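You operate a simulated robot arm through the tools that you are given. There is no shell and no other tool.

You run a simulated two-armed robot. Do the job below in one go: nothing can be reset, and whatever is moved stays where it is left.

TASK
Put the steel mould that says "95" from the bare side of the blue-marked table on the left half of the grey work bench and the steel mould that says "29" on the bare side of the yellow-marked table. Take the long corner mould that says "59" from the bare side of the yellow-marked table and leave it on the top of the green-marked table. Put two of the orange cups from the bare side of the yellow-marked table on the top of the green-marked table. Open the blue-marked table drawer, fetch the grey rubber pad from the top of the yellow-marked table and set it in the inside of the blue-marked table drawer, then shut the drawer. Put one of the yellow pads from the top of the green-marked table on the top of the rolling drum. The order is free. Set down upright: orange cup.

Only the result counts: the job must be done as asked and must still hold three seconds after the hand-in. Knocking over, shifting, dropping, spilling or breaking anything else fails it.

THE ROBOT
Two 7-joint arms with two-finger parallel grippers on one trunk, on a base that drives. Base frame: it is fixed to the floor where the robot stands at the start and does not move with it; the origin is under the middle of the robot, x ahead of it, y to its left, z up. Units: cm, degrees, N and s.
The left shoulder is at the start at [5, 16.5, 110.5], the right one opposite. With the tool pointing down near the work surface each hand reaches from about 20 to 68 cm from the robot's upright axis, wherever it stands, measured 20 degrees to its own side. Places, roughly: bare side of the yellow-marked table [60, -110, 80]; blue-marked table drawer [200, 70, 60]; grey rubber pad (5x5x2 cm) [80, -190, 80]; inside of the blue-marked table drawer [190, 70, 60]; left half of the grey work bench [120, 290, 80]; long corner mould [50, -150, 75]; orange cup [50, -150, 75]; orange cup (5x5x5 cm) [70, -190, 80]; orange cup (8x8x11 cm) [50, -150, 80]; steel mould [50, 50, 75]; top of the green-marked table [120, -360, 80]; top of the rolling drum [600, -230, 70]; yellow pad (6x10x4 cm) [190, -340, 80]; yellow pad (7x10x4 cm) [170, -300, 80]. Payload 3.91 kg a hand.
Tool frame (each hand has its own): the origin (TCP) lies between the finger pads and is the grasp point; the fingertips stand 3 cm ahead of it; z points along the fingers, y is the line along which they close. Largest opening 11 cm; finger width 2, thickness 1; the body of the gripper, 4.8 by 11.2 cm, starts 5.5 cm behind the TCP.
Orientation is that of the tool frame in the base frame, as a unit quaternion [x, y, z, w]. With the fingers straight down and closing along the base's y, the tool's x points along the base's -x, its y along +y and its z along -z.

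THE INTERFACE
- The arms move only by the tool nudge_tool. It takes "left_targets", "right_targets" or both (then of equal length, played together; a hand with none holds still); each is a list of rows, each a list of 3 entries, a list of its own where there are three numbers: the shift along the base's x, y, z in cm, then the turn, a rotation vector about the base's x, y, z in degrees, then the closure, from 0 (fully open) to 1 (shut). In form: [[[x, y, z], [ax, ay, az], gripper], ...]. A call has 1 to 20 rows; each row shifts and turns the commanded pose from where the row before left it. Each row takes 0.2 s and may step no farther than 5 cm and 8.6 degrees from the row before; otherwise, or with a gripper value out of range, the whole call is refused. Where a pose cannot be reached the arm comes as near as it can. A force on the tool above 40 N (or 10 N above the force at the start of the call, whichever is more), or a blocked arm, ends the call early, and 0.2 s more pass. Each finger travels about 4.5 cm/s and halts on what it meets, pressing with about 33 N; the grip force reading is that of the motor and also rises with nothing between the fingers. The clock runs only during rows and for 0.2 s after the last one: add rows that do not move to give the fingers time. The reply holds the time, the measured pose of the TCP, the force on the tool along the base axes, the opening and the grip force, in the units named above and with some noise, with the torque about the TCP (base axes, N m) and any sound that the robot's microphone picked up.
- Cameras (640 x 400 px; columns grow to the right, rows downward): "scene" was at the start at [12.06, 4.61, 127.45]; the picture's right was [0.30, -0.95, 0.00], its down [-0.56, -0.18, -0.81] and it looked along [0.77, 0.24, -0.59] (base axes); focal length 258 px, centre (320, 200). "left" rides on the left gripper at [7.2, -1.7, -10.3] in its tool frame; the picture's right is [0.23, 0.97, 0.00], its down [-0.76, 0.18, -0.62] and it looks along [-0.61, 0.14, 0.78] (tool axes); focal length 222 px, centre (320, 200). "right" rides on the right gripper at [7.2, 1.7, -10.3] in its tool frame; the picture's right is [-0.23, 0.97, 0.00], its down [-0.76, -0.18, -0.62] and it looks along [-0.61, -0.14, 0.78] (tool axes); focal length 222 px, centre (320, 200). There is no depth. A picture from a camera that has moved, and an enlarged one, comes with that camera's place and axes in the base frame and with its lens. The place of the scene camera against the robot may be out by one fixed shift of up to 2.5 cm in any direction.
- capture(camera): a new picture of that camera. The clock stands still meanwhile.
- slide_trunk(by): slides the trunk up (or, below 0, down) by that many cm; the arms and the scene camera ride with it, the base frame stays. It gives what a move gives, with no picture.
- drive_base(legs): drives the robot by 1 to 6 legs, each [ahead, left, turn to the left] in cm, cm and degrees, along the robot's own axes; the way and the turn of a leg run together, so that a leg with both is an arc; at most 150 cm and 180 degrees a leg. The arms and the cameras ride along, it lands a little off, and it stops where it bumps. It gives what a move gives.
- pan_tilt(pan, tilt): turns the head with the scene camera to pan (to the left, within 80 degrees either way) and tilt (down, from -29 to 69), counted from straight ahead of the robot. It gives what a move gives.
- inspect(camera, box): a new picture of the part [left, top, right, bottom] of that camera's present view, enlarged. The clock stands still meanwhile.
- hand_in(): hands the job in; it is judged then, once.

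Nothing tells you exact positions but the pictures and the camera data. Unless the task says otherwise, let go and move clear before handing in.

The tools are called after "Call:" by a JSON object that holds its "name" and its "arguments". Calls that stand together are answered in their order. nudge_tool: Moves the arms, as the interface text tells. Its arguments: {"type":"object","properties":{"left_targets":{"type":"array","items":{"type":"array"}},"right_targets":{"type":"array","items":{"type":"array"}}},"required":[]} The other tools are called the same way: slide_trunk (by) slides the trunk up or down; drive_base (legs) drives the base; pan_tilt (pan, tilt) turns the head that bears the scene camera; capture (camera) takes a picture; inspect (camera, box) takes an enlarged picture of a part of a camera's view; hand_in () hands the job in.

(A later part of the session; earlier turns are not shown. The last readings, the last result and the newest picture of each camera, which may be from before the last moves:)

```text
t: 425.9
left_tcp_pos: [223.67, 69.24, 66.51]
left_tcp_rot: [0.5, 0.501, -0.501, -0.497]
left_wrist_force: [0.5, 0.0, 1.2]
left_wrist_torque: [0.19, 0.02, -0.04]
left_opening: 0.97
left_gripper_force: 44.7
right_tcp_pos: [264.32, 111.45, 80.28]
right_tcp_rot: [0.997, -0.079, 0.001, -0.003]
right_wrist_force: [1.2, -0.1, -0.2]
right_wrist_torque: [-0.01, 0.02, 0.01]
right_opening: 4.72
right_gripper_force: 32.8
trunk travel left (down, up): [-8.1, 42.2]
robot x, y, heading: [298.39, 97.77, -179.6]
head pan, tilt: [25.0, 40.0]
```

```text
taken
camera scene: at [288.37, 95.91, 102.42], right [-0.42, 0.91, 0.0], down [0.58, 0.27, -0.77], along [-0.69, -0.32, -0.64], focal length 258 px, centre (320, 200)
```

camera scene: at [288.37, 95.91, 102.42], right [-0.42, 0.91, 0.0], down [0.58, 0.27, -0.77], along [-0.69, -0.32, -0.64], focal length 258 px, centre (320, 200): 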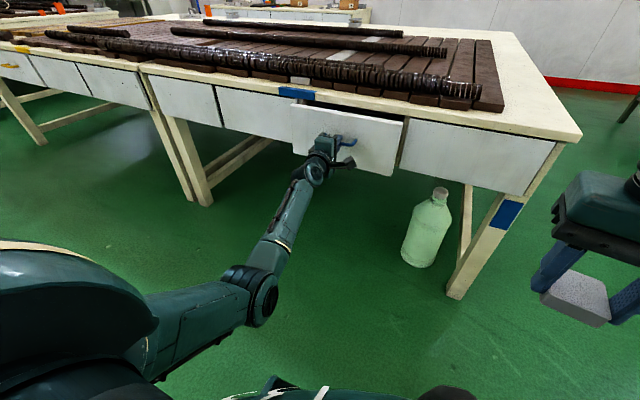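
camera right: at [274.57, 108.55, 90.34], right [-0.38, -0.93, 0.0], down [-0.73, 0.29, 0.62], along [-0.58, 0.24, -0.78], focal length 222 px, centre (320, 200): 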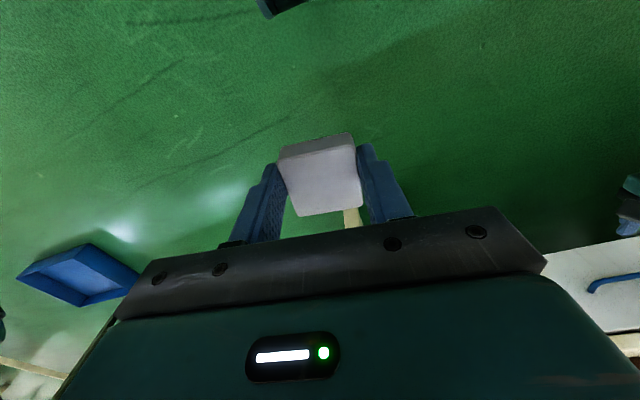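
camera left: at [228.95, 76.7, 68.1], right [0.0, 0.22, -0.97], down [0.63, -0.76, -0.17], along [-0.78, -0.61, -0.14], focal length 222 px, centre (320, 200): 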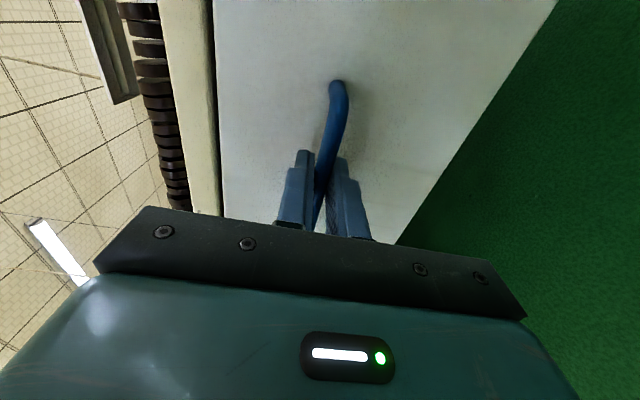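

The drawer slides. Pulling further.

Call:
{"name": "drive_base", "arguments": {"legs": [[-9, 0, 0]]}}

Call:
{"name": "drive_base", "arguments": {"legs": [[-9, 0, 0]]}}

Call:
{"name": "capture", "arguments": {"camera": "scene"}}

```text
t: 427.0
left_tcp_pos: [232.66, 69.35, 66.44]
left_tcp_rot: [-0.5, -0.501, 0.502, 0.497]
left_wrist_force: [0.8, -2.9, 0.7]
left_wrist_torque: [0.14, 0.02, -0.01]
left_opening: 0.95
left_gripper_force: 44.9
right_tcp_pos: [273.24, 111.45, 80.09]
right_tcp_rot: [0.997, -0.078, 0.001, -0.003]
right_wrist_force: [0.3, 0.0, -0.4]
right_wrist_torque: [-0.01, 0.01, 0.01]
right_opening: 4.76
right_gripper_force: 32.5
trunk travel left (down, up): [-8.1, 42.2]
robot x, y, heading: [307.11, 97.57, -179.9]
head pan, tilt: [25.0, 40.0]
```

```text
t: 428.1
left_tcp_pos: [241.54, 69.37, 66.55]
left_tcp_rot: [-0.499, -0.501, 0.502, 0.497]
left_wrist_force: [0.1, -1.1, 0.4]
left_wrist_torque: [0.2, -0.01, -0.06]
left_opening: 0.96
left_gripper_force: 44.4
right_tcp_pos: [282.05, 111.47, 80.24]
right_tcp_rot: [0.997, -0.078, 0.001, -0.003]
right_wrist_force: [0.1, 0.0, -0.9]
right_wrist_torque: [-0.02, -0.01, 0.0]
right_opening: 4.75
right_gripper_force: 33.4
trunk travel left (down, up): [-8.1, 42.2]
robot x, y, heading: [316.07, 97.8, -179.7]
head pan, tilt: [25.0, 40.0]
```

```text
taken
camera scene: at [306.2, 95.93, 102.42], right [-0.42, 0.91, 0.0], down [0.58, 0.27, -0.77], along [-0.69, -0.32, -0.64], focal length 258 px, centre (320, 200)
```

scene: 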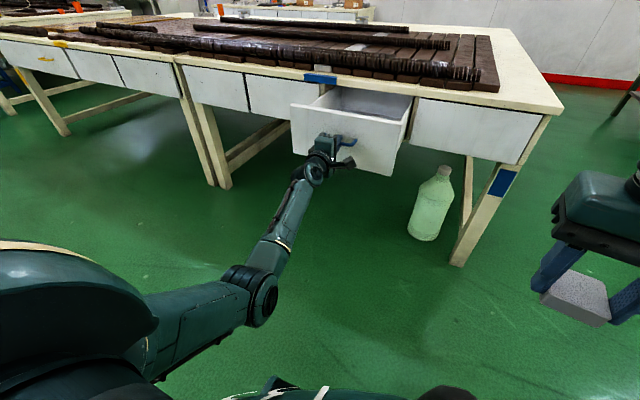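

The drawer is open by 23 cm. Releasing the handle and backing out.

Call:
{"name": "nudge_tool", "arguments": {"left_targets": [[[0, 0, 0], [0, 0, 0], 0.8], [[0, 0, 0], [0, 0, 0], 0.5], [[0, 0, 0], [0, 0, 0], 0.45], [[0, 0, 0], [0, 0, 0], 0.45], [[0, 0, 0], [0, 0, 0], 0.45], [[0, 0, 0], [0, 0, 0], 0.45]]}}

Call:
{"name": "drive_base", "arguments": {"legs": [[-25, 0, 0]]}}

Call:
{"name": "capture", "arguments": {"camera": "scene"}}

Call:
{"name": "capture", "arguments": {"camera": "left"}}

```text
t: 429.5
left_tcp_pos: [241.61, 69.32, 66.5]
left_tcp_rot: [-0.5, -0.5, 0.503, 0.497]
left_wrist_force: [0.1, 0.6, -0.5]
left_wrist_torque: [-0.01, 0.0, 0.04]
left_opening: 6.07
left_gripper_force: 0.1
right_tcp_pos: [282.14, 111.47, 80.11]
right_tcp_rot: [0.997, -0.079, 0.001, -0.002]
right_wrist_force: [0.5, -0.4, 1.0]
right_wrist_torque: [0.02, 0.02, -0.03]
right_opening: 4.76
right_gripper_force: 33.7
trunk travel left (down, up): [-8.1, 42.2]
robot x, y, heading: [316.37, 97.49, -179.9]
head pan, tilt: [25.0, 40.0]
```

```text
t: 431.4
left_tcp_pos: [266.66, 69.29, 66.48]
left_tcp_rot: [-0.499, -0.502, 0.502, 0.497]
left_wrist_force: [0.4, 0.3, 0.0]
left_wrist_torque: [-0.01, -0.03, 0.03]
left_opening: 6.04
left_gripper_force: 0.2
right_tcp_pos: [307.22, 111.43, 79.99]
right_tcp_rot: [0.997, -0.077, 0.001, -0.002]
right_wrist_force: [0.3, -0.7, -0.6]
right_wrist_torque: [0.03, -0.02, 0.0]
right_opening: 4.75
right_gripper_force: 32.9
trunk travel left (down, up): [-8.1, 42.2]
robot x, y, heading: [341.57, 97.59, -179.9]
head pan, tilt: [25.0, 40.0]
```

```text
taken
camera scene: at [331.29, 95.96, 102.42], right [-0.42, 0.91, 0.0], down [0.58, 0.27, -0.77], along [-0.69, -0.33, -0.64], focal length 258 px, centre (320, 200)
```

scene: 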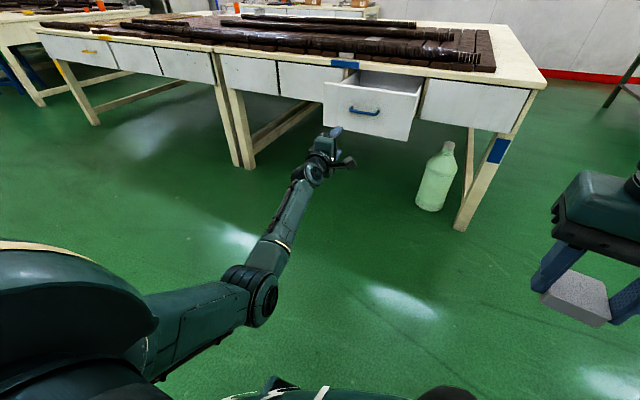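

```text
taken
camera left: at [276.88, 76.68, 68.09], right [0.0, 0.22, -0.97], down [0.63, -0.76, -0.17], along [-0.78, -0.61, -0.14], focal length 222 px, centre (320, 200)
```

left: 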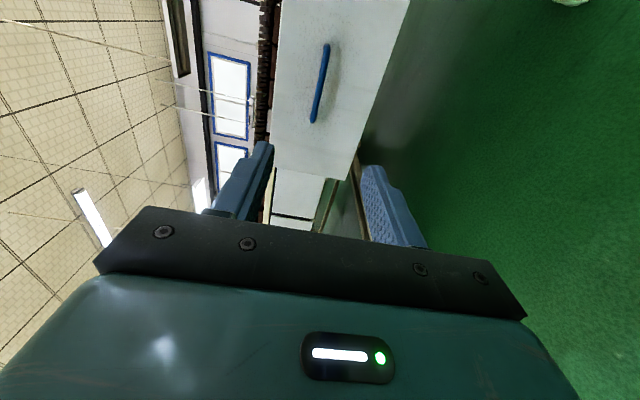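

The drawer stays open. Now I fold the left arm back: raise the trunk and turn the left hand back to pointing down, well away from everything.

Call:
{"name": "slide_trunk", "arguments": {"by": 22}}

Call:
{"name": "nudge_tool", "arguments": {"left_targets": [[[0.5, 0, 0.3], [-8.2, 0, 0], 0], [[0.5, 0, 0.3], [-8.2, 0, 0], 0], [[0.5, 0, 0.3], [-8.2, 0, 0], 0], [[0.5, 0, 0.3], [-8.2, 0, 0], 0], [[0.5, 0, 0.3], [-8.2, 0, 0], 0], [[0.5, 0, 0.3], [-8.2, 0, 0], 0], [[0.5, 0, 0.3], [-8.2, 0, 0], 0], [[0.5, 0, 0.3], [-8.2, 0, 0], 0], [[0.5, 0, 0.3], [-8.2, 0, 0], 0], [[0.5, 0, 0.3], [-8.2, 0, 0], 0], [[0.5, 0, 0.3], [-8, 0, 0], 0], [[0, 0, 0], [0, 0, 0], 0]]}}

Call:
{"name": "capture", "arguments": {"camera": "scene"}}

```text
t: 433.7
left_tcp_pos: [266.56, 69.36, 88.44]
left_tcp_rot: [-0.499, -0.501, 0.502, 0.498]
left_wrist_force: [-0.1, -0.6, -0.5]
left_wrist_torque: [-0.01, 0.01, -0.04]
left_opening: 6.07
left_gripper_force: 0.2
right_tcp_pos: [307.14, 111.51, 102.14]
right_tcp_rot: [0.997, -0.078, 0.001, -0.003]
right_wrist_force: [0.4, -0.5, -0.3]
right_wrist_torque: [-0.03, -0.02, -0.01]
right_opening: 4.77
right_gripper_force: 33.0
trunk travel left (down, up): [-30.1, 20.2]
robot x, y, heading: [341.35, 97.6, -179.9]
head pan, tilt: [25.0, 40.0]
```

```text
t: 436.3
left_tcp_pos: [272.15, 69.31, 91.78]
left_tcp_rot: [-0.705, 0.001, 0.709, -0.002]
left_wrist_force: [-0.9, -0.3, 0.1]
left_wrist_torque: [-0.02, -0.05, 0.0]
left_opening: 10.99
left_gripper_force: 0.1
right_tcp_pos: [307.13, 111.48, 102.1]
right_tcp_rot: [0.997, -0.078, 0.001, -0.001]
right_wrist_force: [1.3, 0.9, -0.7]
right_wrist_torque: [-0.04, 0.02, -0.02]
right_opening: 4.72
right_gripper_force: 33.2
trunk travel left (down, up): [-30.1, 20.2]
robot x, y, heading: [341.18, 97.14, -179.8]
head pan, tilt: [25.0, 40.0]
```

```text
taken
camera scene: at [331.29, 95.96, 124.42], right [-0.42, 0.91, 0.0], down [0.58, 0.27, -0.77], along [-0.69, -0.33, -0.64], focal length 258 px, centre (320, 200)
```

scene: 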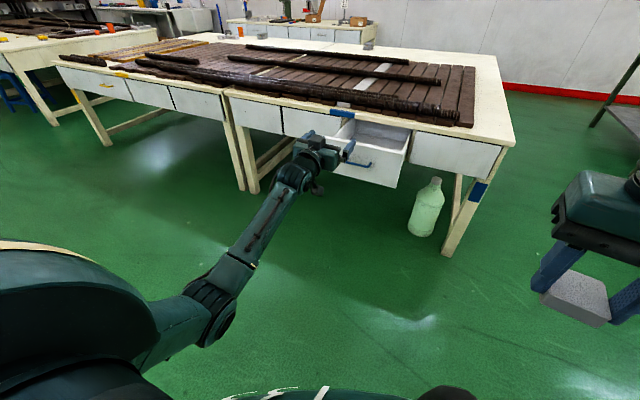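

Call:
{"name": "nudge_tool", "arguments": {"left_targets": [[[0.5, 0, 0.5], [0, -8.2, 0], 0], [[0.5, 0, 0.5], [0, -8.2, 0], 0], [[0.5, 0, 0.5], [0, -8.2, 0], 0], [[0.5, 0, 0.5], [0, -8.2, 0], 0], [[1, 0, 0.5], [0, -8.2, 0], 0], [[1, 0, 0.5], [0, -8.2, 0], 0], [[1.5, 0, 0.5], [0, -8.2, 0], 0], [[1.5, 0, 0.5], [0, -8.2, 0], 0], [[2, 0, 0.5], [0, -8.2, 0], 0], [[2, 0, 0.5], [0, -8.2, 0], 0], [[2, 0, 0.5], [0, -8, 0], 0], [[2, 0, 0], [0, 0, 0], 0], [[2, 0, 0], [0, 0, 0], 0], [[2, 0, 0], [0, 0, 0], 0], [[0, 0, 0], [0, 0, 0], 0]]}}

Call:
{"name": "capture", "arguments": {"camera": "scene"}}

```text
t: 439.5
left_tcp_pos: [291.13, 69.3, 97.16]
left_tcp_rot: [1.0, -0.002, -0.004, 0.001]
left_wrist_force: [0.6, 0.0, -0.1]
left_wrist_torque: [0.0, 0.03, 0.02]
left_opening: 10.97
left_gripper_force: 0.0
right_tcp_pos: [307.22, 111.48, 102.05]
right_tcp_rot: [0.997, -0.077, 0.001, -0.003]
right_wrist_force: [0.6, 0.0, -0.7]
right_wrist_torque: [0.0, 0.01, 0.01]
right_opening: 4.75
right_gripper_force: 33.0
trunk travel left (down, up): [-30.1, 20.2]
robot x, y, heading: [341.19, 97.54, -179.9]
head pan, tilt: [25.0, 40.0]
```

```text
taken
camera scene: at [331.29, 95.96, 124.42], right [-0.42, 0.91, 0.0], down [0.58, 0.27, -0.77], along [-0.69, -0.33, -0.64], focal length 258 px, centre (320, 200)
```

scene: 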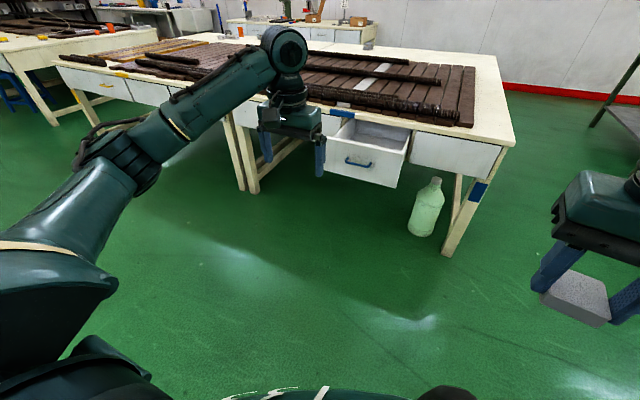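

The left arm is back in its normal posture. I'll tuck it aside, line the right hand (with the grey pad) up with the drawer and approach.

Call:
{"name": "nudge_tool", "arguments": {"left_targets": [[[3.5, -2.5, 1.5], [0, 0, 0], 0.5], [[3.5, -2.5, 1.5], [0, 0, 0], 0.5], [[3.5, -2.5, 1.5], [0, 0, 0], 0.5], [[1.5, -2.5, 1.5], [0, 0, 0], 0.5], [[0, 0, 0], [0, 0, 0], 0.5]]}}

Call:
{"name": "drive_base", "arguments": {"legs": [[0, 31, 0], [58, 0, 0]]}}

Call:
{"name": "pan_tilt", "arguments": {"pan": 0, "tilt": 45}}

Call:
{"name": "capture", "arguments": {"camera": "scene"}}

Call:
{"name": "capture", "arguments": {"camera": "right"}}

```text
t: 440.7
left_tcp_pos: [303.08, 59.34, 103.21]
left_tcp_rot: [1.0, -0.002, -0.003, 0.0]
left_wrist_force: [0.1, -0.3, -0.5]
left_wrist_torque: [0.0, 0.04, 0.02]
left_opening: 5.52
left_gripper_force: 0.1
right_tcp_pos: [307.08, 111.45, 102.06]
right_tcp_rot: [0.997, -0.078, 0.002, -0.001]
right_wrist_force: [-0.8, 0.8, -1.0]
right_wrist_torque: [-0.02, 0.01, -0.05]
right_opening: 4.75
right_gripper_force: 32.8
trunk travel left (down, up): [-30.1, 20.2]
robot x, y, heading: [341.25, 97.75, -180.1]
head pan, tilt: [25.0, 40.0]
```

```text
t: 446.9
left_tcp_pos: [245.02, 27.93, 103.31]
left_tcp_rot: [1.0, 0.0, -0.003, 0.001]
left_wrist_force: [-0.6, 0.2, -0.8]
left_wrist_torque: [-0.03, -0.02, 0.01]
left_opening: 5.49
left_gripper_force: 0.1
right_tcp_pos: [248.97, 79.96, 102.03]
right_tcp_rot: [0.997, -0.076, 0.001, -0.002]
right_wrist_force: [0.2, -0.1, -0.7]
right_wrist_torque: [0.03, -0.02, -0.02]
right_opening: 4.75
right_gripper_force: 32.6
trunk travel left (down, up): [-30.1, 20.2]
robot x, y, heading: [282.48, 66.43, -179.7]
head pan, tilt: [25.0, 40.0]
```

```text
t: 447.8
left_tcp_pos: [245.03, 27.9, 103.33]
left_tcp_rot: [1.0, 0.0, -0.003, 0.0]
left_wrist_force: [0.8, -0.1, 0.8]
left_wrist_torque: [0.04, -0.04, -0.02]
left_opening: 5.48
left_gripper_force: 0.0
right_tcp_pos: [248.93, 80.03, 102.09]
right_tcp_rot: [0.997, -0.077, 0.001, -0.003]
right_wrist_force: [0.2, -0.4, -1.8]
right_wrist_torque: [-0.01, -0.02, 0.0]
right_opening: 4.73
right_gripper_force: 33.4
trunk travel left (down, up): [-30.1, 20.2]
robot x, y, heading: [282.67, 66.35, -179.9]
head pan, tilt: [0.0, 45.0]
```

```text
taken
camera scene: at [272.72, 68.2, 123.69], right [-0.01, 1.0, 0.0], down [0.71, 0.0, -0.71], along [-0.71, 0.0, -0.71], focal length 258 px, centre (320, 200)
```

scene: 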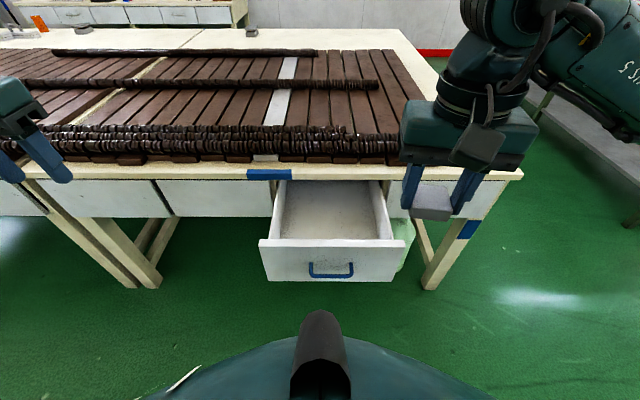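

```text
taken
camera right: at [255.95, 77.18, 112.33], right [-0.37, -0.93, 0.0], down [-0.73, 0.29, 0.62], along [-0.58, 0.24, -0.78], focal length 222 px, centre (320, 200)
```

right: 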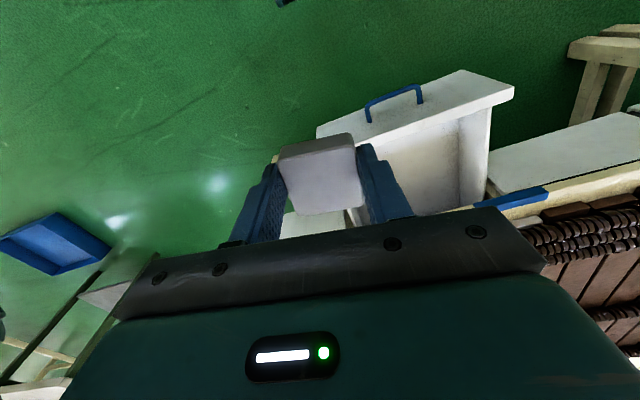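

The drawer interior is empty and in view. I'll lower the trunk and bring the pad over the drawer.

Call:
{"name": "slide_trunk", "arguments": {"by": -14}}

Call:
{"name": "nudge_tool", "arguments": {"right_targets": [[[-3.7, -1.3, 0], [0, 0, 1.5], 1], [[-3.7, -1.3, 0], [0, 0, 1.5], 1], [[-3.7, -1.3, 0], [0, 0, 1.5], 1], [[-3.7, -1.3, 0], [0, 0, 1.5], 1], [[-3.7, -1.3, 0], [0, 0, 1.5], 1], [[-3.5, -1.5, 0], [0, 0, 1.3], 1], [[0, 0, 0], [0, 0, 0], 1]]}}

Call:
{"name": "capture", "arguments": {"camera": "right"}}

Call:
{"name": "capture", "arguments": {"camera": "scene"}}

```text
t: 449.5
left_tcp_pos: [245.11, 27.91, 89.22]
left_tcp_rot: [1.0, 0.0, -0.003, 0.001]
left_wrist_force: [0.1, -0.3, -0.7]
left_wrist_torque: [-0.04, -0.01, 0.03]
left_opening: 5.5
left_gripper_force: 0.2
right_tcp_pos: [249.14, 80.02, 88.11]
right_tcp_rot: [0.997, -0.077, 0.001, -0.001]
right_wrist_force: [0.9, -0.7, 0.5]
right_wrist_torque: [-0.02, -0.03, 0.03]
right_opening: 4.73
right_gripper_force: 33.3
trunk travel left (down, up): [-16.1, 34.2]
robot x, y, heading: [283.33, 66.29, -179.6]
head pan, tilt: [0.0, 45.0]
```

```text
t: 451.1
left_tcp_pos: [245.09, 27.82, 89.11]
left_tcp_rot: [1.0, 0.0, -0.003, 0.0]
left_wrist_force: [-0.3, 0.3, -0.7]
left_wrist_torque: [-0.03, -0.03, 0.02]
left_opening: 5.52
left_gripper_force: 0.0
right_tcp_pos: [227.05, 71.9, 88.08]
right_tcp_rot: [1.0, 0.001, -0.001, -0.003]
right_wrist_force: [0.0, -0.4, -0.3]
right_wrist_torque: [-0.01, 0.02, -0.02]
right_opening: 4.73
right_gripper_force: 33.0
trunk travel left (down, up): [-16.1, 34.2]
robot x, y, heading: [283.14, 66.22, -179.6]
head pan, tilt: [0.0, 45.0]
```

```text
taken
camera right: at [234.23, 70.19, 98.28], right [-0.23, -0.97, 0.0], down [-0.76, 0.17, 0.62], along [-0.61, 0.14, -0.78], focal length 222 px, centre (320, 200)
```

right: 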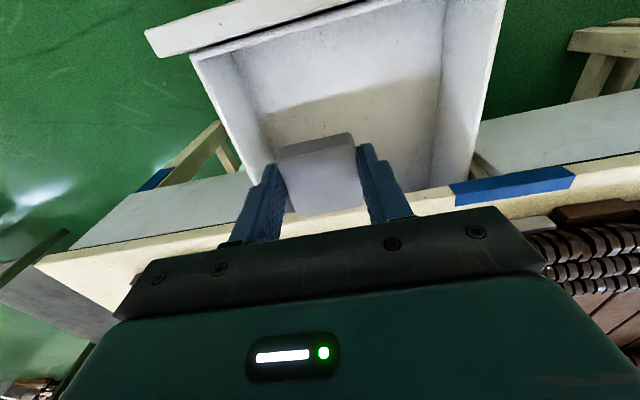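

```text
taken
camera scene: at [272.72, 68.2, 109.69], right [0.0, 1.0, 0.0], down [0.71, 0.0, -0.71], along [-0.71, 0.0, -0.71], focal length 258 px, centre (320, 200)
```

scene: 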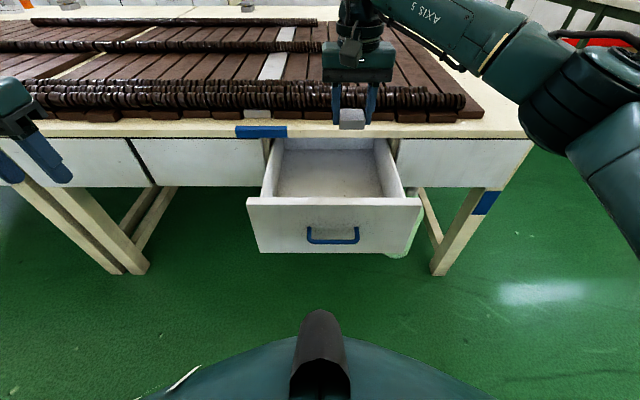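

Call:
{"name": "inspect", "arguments": {"camera": "right", "box": [140, 0, 520, 220]}}

Call:
{"name": "inspect", "arguments": {"camera": "scene", "box": [230, 100, 430, 270]}}

```text
1.68 times, centred on (330, 110) of right
camera zoom: at [234.23, 70.19, 98.28], right [-0.23, -0.97, 0.0], down [-0.76, 0.17, 0.62], along [-0.61, 0.14, -0.78], focal length 374 px, centre (303, 352)
```

zoom: 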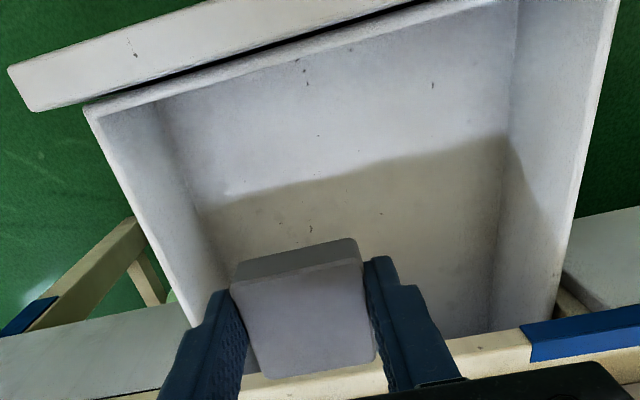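

```text
2.35 times, centred on (330, 185) of scene
camera zoom: at [272.72, 68.2, 109.69], right [0.0, 1.0, 0.0], down [0.71, 0.0, -0.71], along [-0.71, 0.0, -0.71], focal length 608 px, centre (296, 235)
```

zoom: 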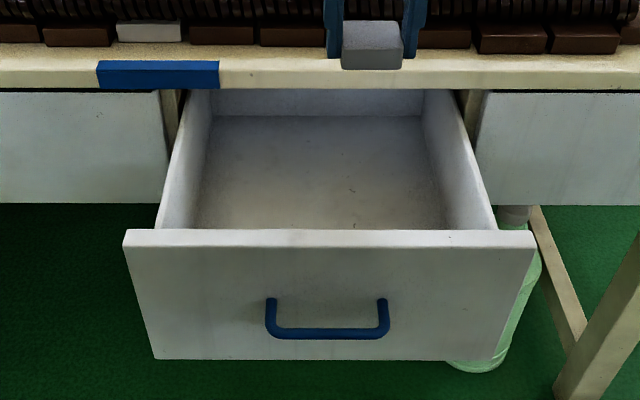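

The drawer floor is around z≈57 and the side walls at y≈53 and 85. I'll come a little closer and keep the hand at x≈223, so the wrist camera clears the drawer front.

Call:
{"name": "nudge_tool", "arguments": {"right_targets": [[[2, 0, 0], [0, 0, 0], 1], [[2, 0, 0], [0, 0, 0], 1], [[0, 0, 0], [0, 0, 0], 1]]}}

Call:
{"name": "drive_base", "arguments": {"legs": [[8, 0, 0]]}}

Call:
{"name": "nudge_tool", "arguments": {"right_targets": [[[0, -0.5, -4], [0, 0, 0], 1], [[0, -0.5, -4], [0, 0, 0], 1], [[0, 0, -3], [0, 0, 0], 1], [[0, 0, 0], [0, 0, 0], 1]]}}

Call:
{"name": "capture", "arguments": {"camera": "right"}}

Call:
{"name": "capture", "arguments": {"camera": "scene"}}

```text
t: 451.9
left_tcp_pos: [245.09, 27.97, 89.25]
left_tcp_rot: [1.0, -0.001, -0.003, 0.001]
left_wrist_force: [-0.6, -0.1, 0.1]
left_wrist_torque: [0.0, -0.02, -0.02]
left_opening: 5.49
left_gripper_force: 0.1
right_tcp_pos: [231.04, 71.96, 88.05]
right_tcp_rot: [1.0, 0.0, 0.002, -0.002]
right_wrist_force: [0.0, -0.2, -0.7]
right_wrist_torque: [-0.01, -0.05, -0.01]
right_opening: 4.74
right_gripper_force: 33.1
trunk travel left (down, up): [-16.1, 34.2]
robot x, y, heading: [283.01, 66.38, -179.7]
head pan, tilt: [0.0, 45.0]
```

```text
t: 452.9
left_tcp_pos: [236.93, 27.77, 89.2]
left_tcp_rot: [1.0, -0.001, -0.004, 0.001]
left_wrist_force: [-0.3, -0.5, -0.1]
left_wrist_torque: [0.0, 0.0, -0.03]
left_opening: 5.51
left_gripper_force: 0.1
right_tcp_pos: [223.03, 72.0, 88.09]
right_tcp_rot: [1.0, 0.0, 0.0, -0.003]
right_wrist_force: [0.2, 0.4, -1.5]
right_wrist_torque: [-0.02, -0.01, -0.02]
right_opening: 4.76
right_gripper_force: 32.7
trunk travel left (down, up): [-16.1, 34.2]
robot x, y, heading: [275.08, 66.27, -180.2]
head pan, tilt: [0.0, 45.0]
```

```text
t: 453.9
left_tcp_pos: [237.09, 27.85, 89.33]
left_tcp_rot: [1.0, -0.001, -0.003, 0.001]
left_wrist_force: [0.1, -0.2, 0.7]
left_wrist_torque: [0.01, 0.02, 0.0]
left_opening: 5.49
left_gripper_force: 0.0
right_tcp_pos: [223.08, 71.01, 77.16]
right_tcp_rot: [1.0, 0.0, 0.001, -0.001]
right_wrist_force: [-1.0, 0.1, 0.4]
right_wrist_torque: [0.0, 0.01, -0.02]
right_opening: 4.76
right_gripper_force: 32.7
trunk travel left (down, up): [-16.1, 34.2]
robot x, y, heading: [275.05, 66.51, -179.8]
head pan, tilt: [0.0, 45.0]
```

```text
taken
camera right: at [230.31, 69.26, 87.27], right [-0.23, -0.97, 0.0], down [-0.76, 0.18, 0.62], along [-0.61, 0.14, -0.78], focal length 222 px, centre (320, 200)
```

right: 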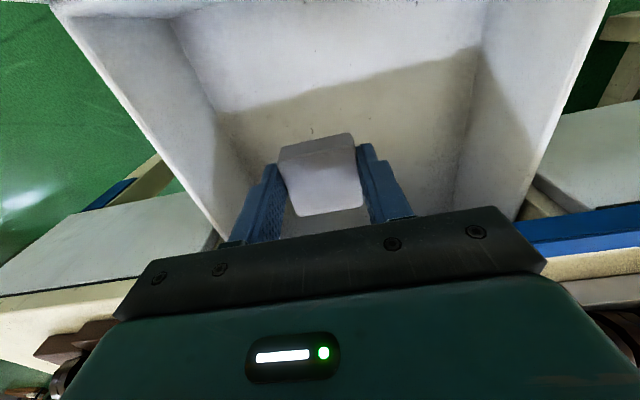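

```text
taken
camera scene: at [264.71, 68.18, 109.69], right [0.0, 1.0, 0.0], down [0.71, 0.0, -0.71], along [-0.71, 0.0, -0.71], focal length 258 px, centre (320, 200)
```

scene: 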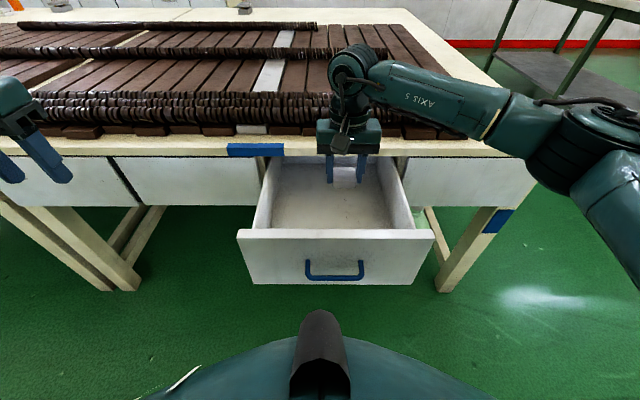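

Call:
{"name": "nudge_tool", "arguments": {"right_targets": [[[0, 0, -3], [0, 0, 0], 1], [[0, 0, -3], [0, 0, 0], 1], [[0, 0, -3], [0, 0, 0], 1], [[0, 0, -2], [0, 0, 0], 1], [[0, 0, 0], [0, 0, 0], 1]]}}

Call:
{"name": "inspect", "arguments": {"camera": "scene", "box": [230, 50, 450, 250]}}

Call:
{"name": "capture", "arguments": {"camera": "right"}}

```text
t: 455.1
left_tcp_pos: [237.04, 27.87, 89.23]
left_tcp_rot: [1.0, 0.0, -0.003, 0.002]
left_wrist_force: [0.2, -0.7, 0.3]
left_wrist_torque: [0.0, 0.03, 0.02]
left_opening: 5.51
left_gripper_force: 0.1
right_tcp_pos: [223.13, 71.03, 66.07]
right_tcp_rot: [1.0, -0.001, 0.001, -0.003]
right_wrist_force: [0.3, 0.4, -0.8]
right_wrist_torque: [0.0, 0.0, -0.02]
right_opening: 4.71
right_gripper_force: 33.3
trunk travel left (down, up): [-16.1, 34.2]
robot x, y, heading: [274.97, 66.46, -179.8]
head pan, tilt: [0.0, 45.0]
```

```text
2.00 times, centred on (340, 150) of scene
camera zoom: at [264.71, 68.17, 109.69], right [0.0, 1.0, 0.0], down [0.71, 0.0, -0.71], along [-0.71, 0.0, -0.71], focal length 517 px, centre (280, 300)
```

zoom: 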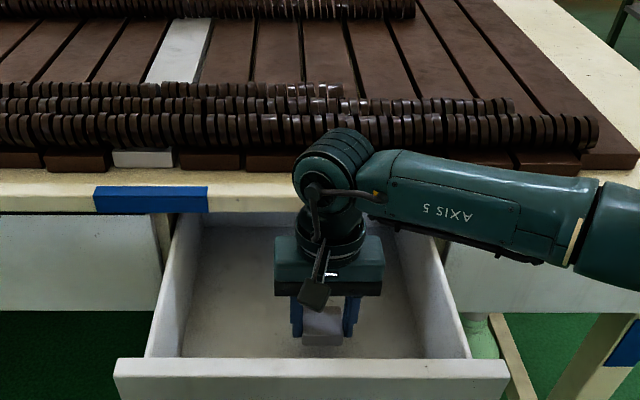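

```text
taken
camera right: at [230.35, 69.25, 76.23], right [-0.23, -0.97, 0.0], down [-0.76, 0.17, 0.62], along [-0.61, 0.15, -0.78], focal length 222 px, centre (320, 200)
```

right: 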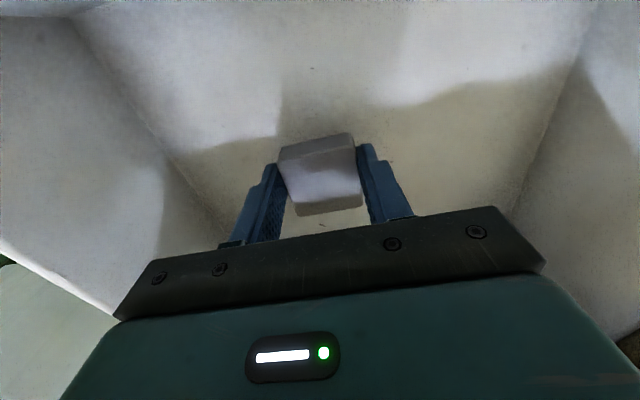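

Call:
{"name": "nudge_tool", "arguments": {"right_targets": [[[0, 0, -1.5], [0, 0, 0], 1], [[0, 0, -1.5], [0, 0, 0], 1], [[0, 0, 0], [0, 0, 0], 1]]}}

Call:
{"name": "nudge_tool", "arguments": {"right_targets": [[[0, 0, -0.5], [0, 0, 0], 1], [[0, 0, -0.5], [0, 0, 0], 1], [[0, 0, 0], [0, 0, 0], 1]]}}

Call:
{"name": "capture", "arguments": {"camera": "right"}}

```text
t: 455.9
left_tcp_pos: [237.02, 27.88, 89.17]
left_tcp_rot: [1.0, 0.0, -0.003, 0.001]
left_wrist_force: [-0.2, -0.1, 0.2]
left_wrist_torque: [0.0, -0.01, 0.02]
left_opening: 5.49
left_gripper_force: 0.0
right_tcp_pos: [222.84, 71.13, 63.04]
right_tcp_rot: [1.0, 0.0, 0.001, -0.003]
right_wrist_force: [0.7, -0.7, -1.1]
right_wrist_torque: [0.0, 0.02, 0.0]
right_opening: 4.75
right_gripper_force: 32.7
trunk travel left (down, up): [-16.1, 34.2]
robot x, y, heading: [274.9, 66.03, -179.9]
head pan, tilt: [0.0, 45.0]
```

```text
t: 456.7
left_tcp_pos: [237.01, 27.79, 89.29]
left_tcp_rot: [1.0, 0.0, -0.005, 0.001]
left_wrist_force: [0.0, 0.4, 0.0]
left_wrist_torque: [0.03, 0.0, 0.02]
left_opening: 5.51
left_gripper_force: 0.1
right_tcp_pos: [222.86, 70.93, 62.34]
right_tcp_rot: [1.0, -0.001, -0.003, -0.001]
right_wrist_force: [-0.1, 2.2, 19.8]
right_wrist_torque: [-0.09, 0.4, -0.02]
right_opening: 4.73
right_gripper_force: 33.4
trunk travel left (down, up): [-16.1, 34.2]
robot x, y, heading: [275.01, 66.07, -179.8]
head pan, tilt: [0.0, 45.0]
```

```text
taken
camera right: at [230.27, 69.25, 72.63], right [-0.23, -0.97, 0.0], down [-0.76, 0.18, 0.63], along [-0.61, 0.14, -0.78], focal length 222 px, centre (320, 200)
```

right: 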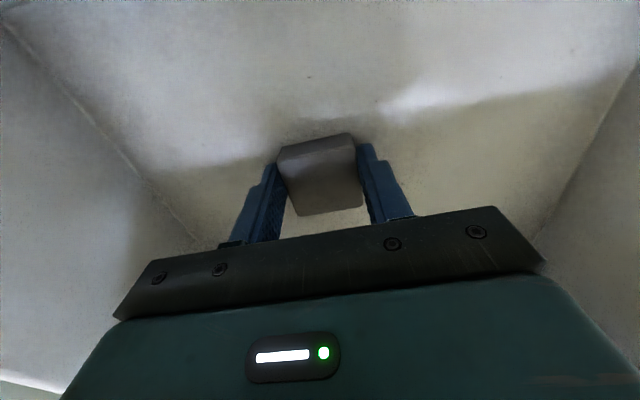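

Contact with the drawer floor. Easing off, opening and rising straight up.

Call:
{"name": "nudge_tool", "arguments": {"right_targets": [[[0, 0, 0.25], [0, 0, 0], 1], [[0, 0, 0], [0, 0, 0], 0.5], [[0, 0, 0], [0, 0, 0], 0.3], [[0, 0, 0], [0, 0, 0], 0.3], [[0, 0, 0], [0, 0, 0], 0.3], [[0, 0, 0], [0, 0, 0], 0.3]]}}

Call:
{"name": "nudge_tool", "arguments": {"right_targets": [[[0, 0, 2], [0, 0, 0], 0.3], [[0, 0, 3], [0, 0, 0], 0.3], [[0, 0, 4], [0, 0, 0], 0.3], [[0, 0, 4], [0, 0, 0], 0.3], [[0, 0, 4], [0, 0, 0], 0.3], [[0, 0, 4], [0, 0, 0], 0.3], [[0, 0, 4], [0, 0, 0], 0.3], [[0, 0, 0], [0, 0, 0], 0.3]]}}

Call:
{"name": "capture", "arguments": {"camera": "right"}}

Call:
{"name": "capture", "arguments": {"camera": "scene"}}

```text
t: 458.1
left_tcp_pos: [237.1, 27.92, 89.2]
left_tcp_rot: [1.0, 0.001, -0.003, 0.001]
left_wrist_force: [0.3, 0.4, -1.2]
left_wrist_torque: [0.06, 0.02, -0.01]
left_opening: 5.46
left_gripper_force: 0.1
right_tcp_pos: [223.1, 70.97, 62.34]
right_tcp_rot: [1.0, 0.001, 0.001, -0.002]
right_wrist_force: [0.3, 0.0, 0.1]
right_wrist_torque: [-0.03, -0.02, -0.01]
right_opening: 7.72
right_gripper_force: 0.1
trunk travel left (down, up): [-16.1, 34.2]
robot x, y, heading: [275.08, 66.3, -179.7]
head pan, tilt: [0.0, 45.0]
```

```text
t: 459.9
left_tcp_pos: [237.07, 27.78, 89.28]
left_tcp_rot: [1.0, 0.0, -0.003, 0.001]
left_wrist_force: [-0.2, -0.4, 0.0]
left_wrist_torque: [-0.01, 0.01, -0.02]
left_opening: 5.48
left_gripper_force: 0.1
right_tcp_pos: [223.07, 71.08, 87.19]
right_tcp_rot: [1.0, 0.001, 0.001, -0.002]
right_wrist_force: [0.0, 0.1, 0.3]
right_wrist_torque: [-0.06, -0.02, 0.0]
right_opening: 7.69
right_gripper_force: 0.1
trunk travel left (down, up): [-16.1, 34.2]
robot x, y, heading: [274.75, 66.19, -179.7]
head pan, tilt: [0.0, 45.0]
```

```text
taken
camera right: at [230.29, 69.23, 97.53], right [-0.23, -0.97, 0.0], down [-0.76, 0.17, 0.62], along [-0.61, 0.14, -0.78], focal length 222 px, centre (320, 200)
```

right: 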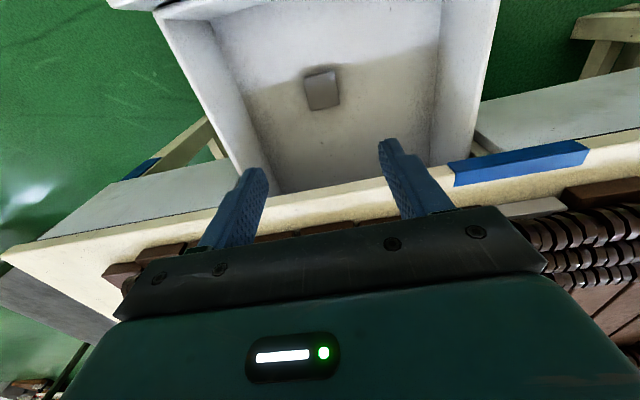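

```text
taken
camera scene: at [264.72, 68.17, 109.69], right [0.0, 1.0, 0.0], down [0.71, 0.0, -0.71], along [-0.71, 0.0, -0.71], focal length 258 px, centre (320, 200)
```

scene: 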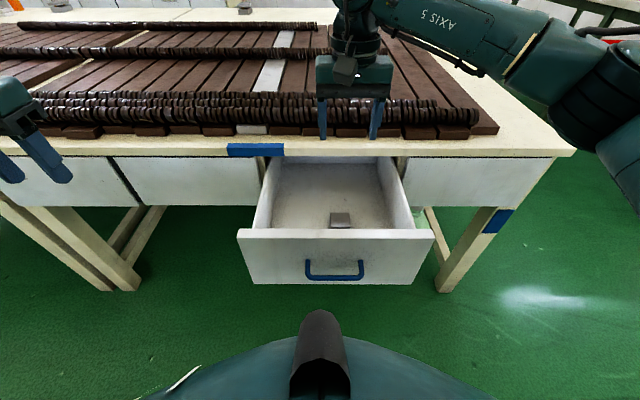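

The grey pad lies in the drawer. Now to shut it: I'll back off, close the right hand to a fist, lower it in front of the handle and push.

Call:
{"name": "drive_base", "arguments": {"legs": [[-16, 0, 0]]}}

Call:
{"name": "nudge_tool", "arguments": {"right_targets": [[[3, -0.6, 0], [0, 0, 0], 1], [[3, -0.6, 0], [0, 0, 0], 1], [[3, -0.5, 0], [0, 0, 0], 1], [[0, 0, 0], [0, 0, 0], 1], [[0, 0, 0], [0, 0, 0], 1], [[0, 0, 0], [0, 0, 0], 1]]}}

Call:
{"name": "capture", "arguments": {"camera": "right"}}

Call:
{"name": "capture", "arguments": {"camera": "scene"}}

```text
t: 461.4
left_tcp_pos: [253.0, 27.95, 89.18]
left_tcp_rot: [1.0, 0.0, -0.004, 0.0]
left_wrist_force: [0.4, 0.7, -0.1]
left_wrist_torque: [0.02, 0.0, -0.02]
left_opening: 5.5
left_gripper_force: 0.1
right_tcp_pos: [239.03, 71.07, 87.25]
right_tcp_rot: [1.0, 0.0, 0.001, -0.002]
right_wrist_force: [0.2, 0.7, 0.0]
right_wrist_torque: [-0.01, 0.0, 0.0]
right_opening: 7.68
right_gripper_force: 0.1
trunk travel left (down, up): [-16.1, 34.2]
robot x, y, heading: [291.24, 66.0, -179.9]
head pan, tilt: [0.0, 45.0]
```

```text
t: 462.8
left_tcp_pos: [253.03, 27.93, 89.25]
left_tcp_rot: [1.0, 0.0, -0.003, 0.001]
left_wrist_force: [0.5, -0.4, -0.4]
left_wrist_torque: [0.05, 0.0, 0.04]
left_opening: 5.47
left_gripper_force: 0.0
right_tcp_pos: [247.89, 69.33, 87.3]
right_tcp_rot: [1.0, 0.0, 0.001, -0.002]
right_wrist_force: [-0.9, 0.2, -1.1]
right_wrist_torque: [-0.02, -0.01, 0.02]
right_opening: 0.0
right_gripper_force: 33.0
trunk travel left (down, up): [-16.1, 34.2]
robot x, y, heading: [290.71, 66.41, -179.8]
head pan, tilt: [0.0, 45.0]
```

```text
taken
camera right: at [255.26, 67.53, 97.49], right [-0.23, -0.97, 0.0], down [-0.76, 0.18, 0.62], along [-0.61, 0.15, -0.78], focal length 222 px, centre (320, 200)
```

right: 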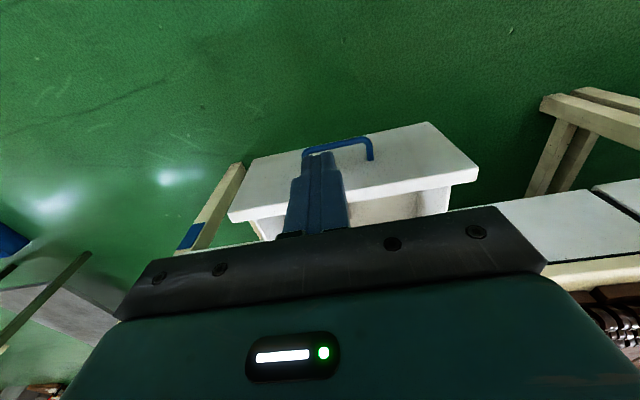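

```text
taken
camera scene: at [280.66, 68.24, 109.69], right [0.0, 1.0, 0.0], down [0.71, 0.0, -0.71], along [-0.71, 0.0, -0.71], focal length 258 px, centre (320, 200)
```

scene: 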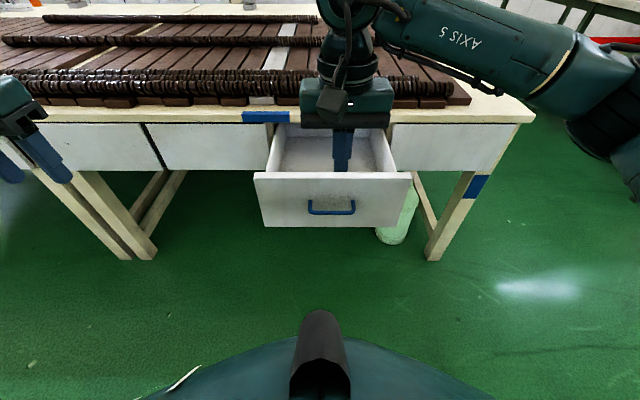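

Call:
{"name": "nudge_tool", "arguments": {"right_targets": [[[0, 0, -4], [0, 0, 0], 1], [[0, 0, -4], [0, 0, 0], 1], [[0, 0, -4], [0, 0, 0], 1], [[0, 0, -4], [0, 0, 0], 1], [[0, 0, -3.8], [0, 0, 0], 1], [[0, 0, 0], [0, 0, 0], 1]]}}

Call:
{"name": "drive_base", "arguments": {"legs": [[5, 0, 0]]}}

Call:
{"name": "inspect", "arguments": {"camera": "scene", "box": [220, 80, 440, 260]}}

Call:
{"name": "capture", "arguments": {"camera": "right"}}

```text
t: 464.1
left_tcp_pos: [252.98, 27.87, 89.22]
left_tcp_rot: [1.0, -0.001, -0.004, 0.001]
left_wrist_force: [0.0, -0.2, 0.0]
left_wrist_torque: [0.0, 0.02, -0.01]
left_opening: 5.51
left_gripper_force: 0.1
right_tcp_pos: [247.88, 69.36, 67.35]
right_tcp_rot: [1.0, 0.0, 0.0, -0.002]
right_wrist_force: [1.2, 0.1, -0.2]
right_wrist_torque: [0.0, -0.03, -0.02]
right_opening: 0.0
right_gripper_force: 32.6
trunk travel left (down, up): [-16.1, 34.2]
robot x, y, heading: [291.36, 66.52, -179.7]
head pan, tilt: [0.0, 45.0]
```

```text
t: 465.1
left_tcp_pos: [248.09, 27.83, 89.15]
left_tcp_rot: [1.0, 0.0, -0.003, 0.0]
left_wrist_force: [-0.7, -0.3, 0.0]
left_wrist_torque: [0.01, -0.02, 0.0]
left_opening: 5.51
left_gripper_force: 0.0
right_tcp_pos: [242.96, 69.39, 67.42]
right_tcp_rot: [1.0, 0.0, 0.001, -0.002]
right_wrist_force: [0.4, -0.2, 0.3]
right_wrist_torque: [0.01, 0.0, -0.03]
right_opening: 0.02
right_gripper_force: 33.6
trunk travel left (down, up): [-16.1, 34.2]
robot x, y, heading: [285.99, 65.87, -180.1]
head pan, tilt: [0.0, 45.0]
```

```text
2.22 times, centred on (330, 170) of scene
camera zoom: at [275.72, 68.23, 109.69], right [0.0, 1.0, 0.0], down [0.71, 0.0, -0.71], along [-0.71, 0.0, -0.71], focal length 574 px, centre (298, 267)
```

zoom: 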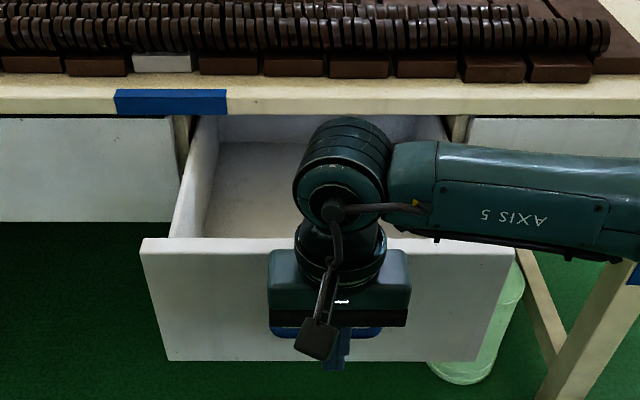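

```text
taken
camera right: at [250.26, 67.62, 77.61], right [-0.23, -0.97, 0.0], down [-0.76, 0.18, 0.62], along [-0.61, 0.15, -0.78], focal length 222 px, centre (320, 200)
```

right: 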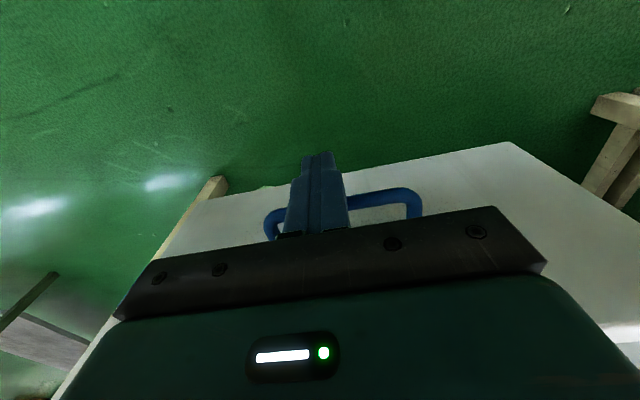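

Fist is just in front of the bar. Pushing with the base in two stages, leaving the last few centimetres to the arm.

Call:
{"name": "drive_base", "arguments": {"legs": [[9, 0, 0]]}}

Call:
{"name": "drive_base", "arguments": {"legs": [[9, 0, 0]]}}

Call:
{"name": "capture", "arguments": {"camera": "scene"}}

Call:
{"name": "capture", "arguments": {"camera": "right"}}

```text
t: 466.2
left_tcp_pos: [239.21, 27.86, 89.2]
left_tcp_rot: [1.0, 0.001, -0.003, 0.001]
left_wrist_force: [0.5, 0.4, 0.3]
left_wrist_torque: [0.02, -0.03, -0.01]
left_opening: 5.51
left_gripper_force: 0.0
right_tcp_pos: [234.18, 69.25, 67.42]
right_tcp_rot: [1.0, 0.001, 0.0, -0.002]
right_wrist_force: [0.4, 1.0, -0.1]
right_wrist_torque: [-0.01, 0.04, 0.01]
right_opening: 0.0
right_gripper_force: 33.6
trunk travel left (down, up): [-16.1, 34.2]
robot x, y, heading: [277.1, 66.66, -179.7]
head pan, tilt: [0.0, 45.0]
```

```text
t: 467.3
left_tcp_pos: [230.31, 27.8, 89.25]
left_tcp_rot: [1.0, 0.0, -0.003, 0.001]
left_wrist_force: [-0.6, 0.2, 0.0]
left_wrist_torque: [0.03, -0.01, 0.02]
left_opening: 5.5
left_gripper_force: 0.1
right_tcp_pos: [225.09, 69.34, 67.33]
right_tcp_rot: [1.0, 0.0, 0.001, -0.003]
right_wrist_force: [-0.2, 0.2, 0.3]
right_wrist_torque: [0.05, 0.02, 0.04]
right_opening: 0.01
right_gripper_force: 32.8
trunk travel left (down, up): [-16.1, 34.2]
robot x, y, heading: [268.52, 66.17, -179.8]
head pan, tilt: [0.0, 45.0]
```

```text
taken
camera scene: at [257.92, 68.14, 109.69], right [0.0, 1.0, 0.0], down [0.71, 0.0, -0.71], along [-0.71, 0.0, -0.71], focal length 258 px, centre (320, 200)
```

scene: 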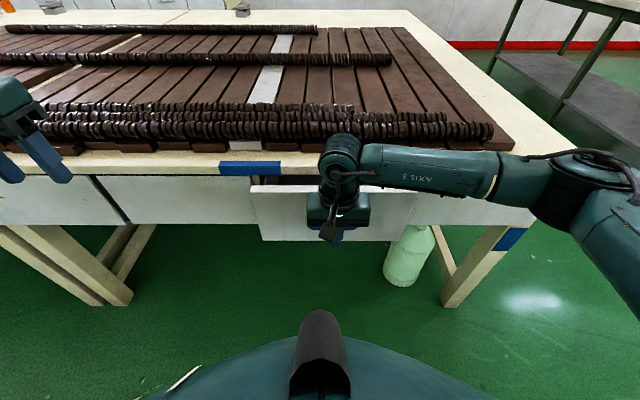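

```text
taken
camera right: at [232.45, 67.52, 77.61], right [-0.23, -0.97, 0.0], down [-0.76, 0.17, 0.62], along [-0.61, 0.14, -0.78], focal length 222 px, centre (320, 200)
```

right: 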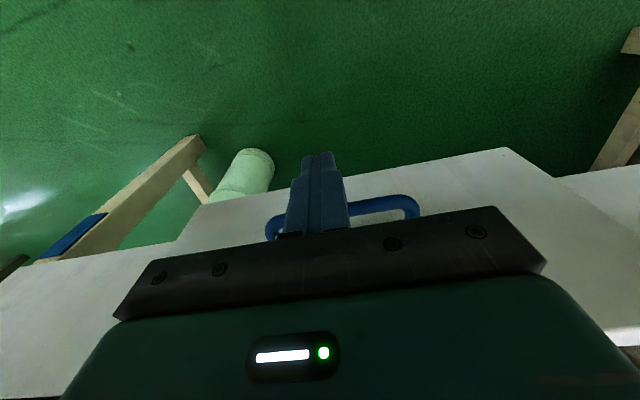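

Almost shut. The last part with the arm, watching the force.

Call:
{"name": "nudge_tool", "arguments": {"right_targets": [[[-1.5, 0, 0], [0, 0, 0], 1], [[-1.5, 0, 0], [0, 0, 0], 1], [[-1, 0, 0], [0, 0, 0], 1], [[0, 0, 0], [0, 0, 0], 1]]}}

Call:
{"name": "nudge_tool", "arguments": {"right_targets": [[[-0.7, 0, 0], [0, 0, 0], 1], [[-0.7, 0, 0], [0, 0, 0], 1], [[0, 0, 0], [0, 0, 0], 1]]}}

Call:
{"name": "inspect", "arguments": {"camera": "scene", "box": [200, 120, 440, 270]}}

```text
t: 468.3
left_tcp_pos: [230.22, 27.82, 89.3]
left_tcp_rot: [1.0, 0.0, -0.003, 0.001]
left_wrist_force: [-0.6, -0.5, 0.7]
left_wrist_torque: [0.02, 0.01, 0.04]
left_opening: 5.51
left_gripper_force: 0.1
right_tcp_pos: [221.09, 69.15, 67.4]
right_tcp_rot: [1.0, 0.0, 0.0, -0.003]
right_wrist_force: [-0.2, -0.4, -0.8]
right_wrist_torque: [0.0, 0.01, -0.01]
right_opening: 0.0
right_gripper_force: 33.4
trunk travel left (down, up): [-16.1, 34.2]
robot x, y, heading: [268.24, 66.45, -179.6]
head pan, tilt: [0.0, 45.0]
```

```text
t: 469.1
left_tcp_pos: [230.38, 27.87, 89.29]
left_tcp_rot: [1.0, 0.0, -0.004, 0.0]
left_wrist_force: [-0.1, 0.3, 0.6]
left_wrist_torque: [0.01, 0.0, 0.0]
left_opening: 5.5
left_gripper_force: 0.0
right_tcp_pos: [219.71, 69.24, 67.53]
right_tcp_rot: [1.0, 0.001, 0.0, -0.002]
right_wrist_force: [0.0, -0.1, 1.7]
right_wrist_torque: [0.02, 0.01, 0.02]
right_opening: 0.0
right_gripper_force: 32.6
trunk travel left (down, up): [-16.1, 34.2]
robot x, y, heading: [268.09, 66.5, -179.5]
head pan, tilt: [0.0, 45.0]
```

```text
2.67 times, centred on (320, 195) of scene
camera zoom: at [257.92, 68.14, 109.69], right [0.0, 1.0, 0.0], down [0.71, 0.0, -0.71], along [-0.71, 0.0, -0.71], focal length 689 px, centre (320, 213)
```

zoom: 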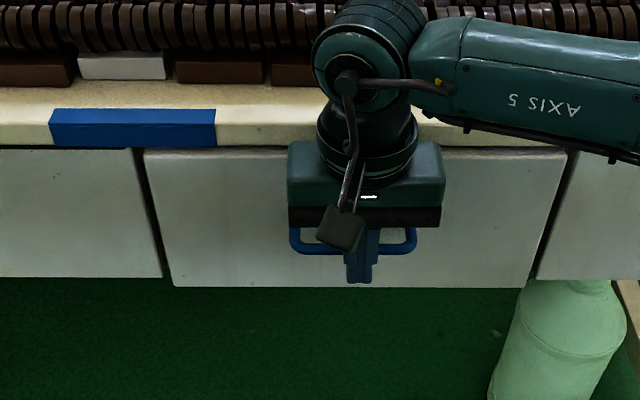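

Call:
{"name": "nudge_tool", "arguments": {"right_targets": [[[-0.5, 0, 0], [0, 0, 0], 1], [[0, 0, 0], [0, 0, 0], 1]]}}

Call:
{"name": "nudge_tool", "arguments": {"right_targets": [[[-0.5, 0, 0], [0, 0, 0], 1], [[0, 0, 0], [0, 0, 0], 1]]}}

Call:
{"name": "nudge_tool", "arguments": {"right_targets": [[[-0.4, 0, 0], [0, 0, 0], 1], [[0, 0, 0], [0, 0, 0], 1]]}}

```text
t: 469.7
left_tcp_pos: [230.37, 27.7, 89.31]
left_tcp_rot: [1.0, 0.001, -0.003, 0.001]
left_wrist_force: [0.0, 0.5, 0.1]
left_wrist_torque: [0.0, 0.01, -0.05]
left_opening: 5.48
left_gripper_force: 0.2
right_tcp_pos: [219.36, 69.3, 67.43]
right_tcp_rot: [1.0, 0.001, 0.003, -0.003]
right_wrist_force: [14.1, 1.7, 2.4]
right_wrist_torque: [0.07, -0.11, -0.05]
right_opening: 0.01
right_gripper_force: 32.7
trunk travel left (down, up): [-16.1, 34.2]
robot x, y, heading: [268.34, 66.08, -179.6]
head pan, tilt: [0.0, 45.0]
```

```text
t: 470.1
left_tcp_pos: [230.31, 27.86, 89.18]
left_tcp_rot: [1.0, -0.001, -0.003, 0.001]
left_wrist_force: [0.1, -0.4, -0.3]
left_wrist_torque: [0.0, 0.01, 0.02]
left_opening: 5.49
left_gripper_force: 0.1
right_tcp_pos: [219.44, 69.22, 67.29]
right_tcp_rot: [1.0, 0.004, 0.009, -0.004]
right_wrist_force: [6.5, -1.1, 0.8]
right_wrist_torque: [0.07, -0.07, -0.03]
right_opening: 0.03
right_gripper_force: 33.2
trunk travel left (down, up): [-16.1, 34.2]
robot x, y, heading: [268.47, 66.3, -179.8]
head pan, tilt: [0.0, 45.0]
stopped in row 2 (right hand): the force on the tool passed its limit at 42 N (the readings are from after the stop); the commanded pose is now the measured one
```

```text
t: 470.7
left_tcp_pos: [230.55, 27.86, 89.33]
left_tcp_rot: [1.0, -0.001, -0.004, 0.001]
left_wrist_force: [0.0, -0.5, 0.3]
left_wrist_torque: [0.01, 0.0, 0.05]
left_opening: 5.49
left_gripper_force: 0.0
right_tcp_pos: [219.4, 69.15, 67.24]
right_tcp_rot: [1.0, 0.005, 0.013, -0.005]
right_wrist_force: [38.7, 7.1, 4.2]
right_wrist_torque: [0.16, -0.21, -0.11]
right_opening: 0.01
right_gripper_force: 33.0
trunk travel left (down, up): [-16.1, 34.2]
robot x, y, heading: [268.15, 66.09, -179.8]
head pan, tilt: [0.0, 45.0]
```

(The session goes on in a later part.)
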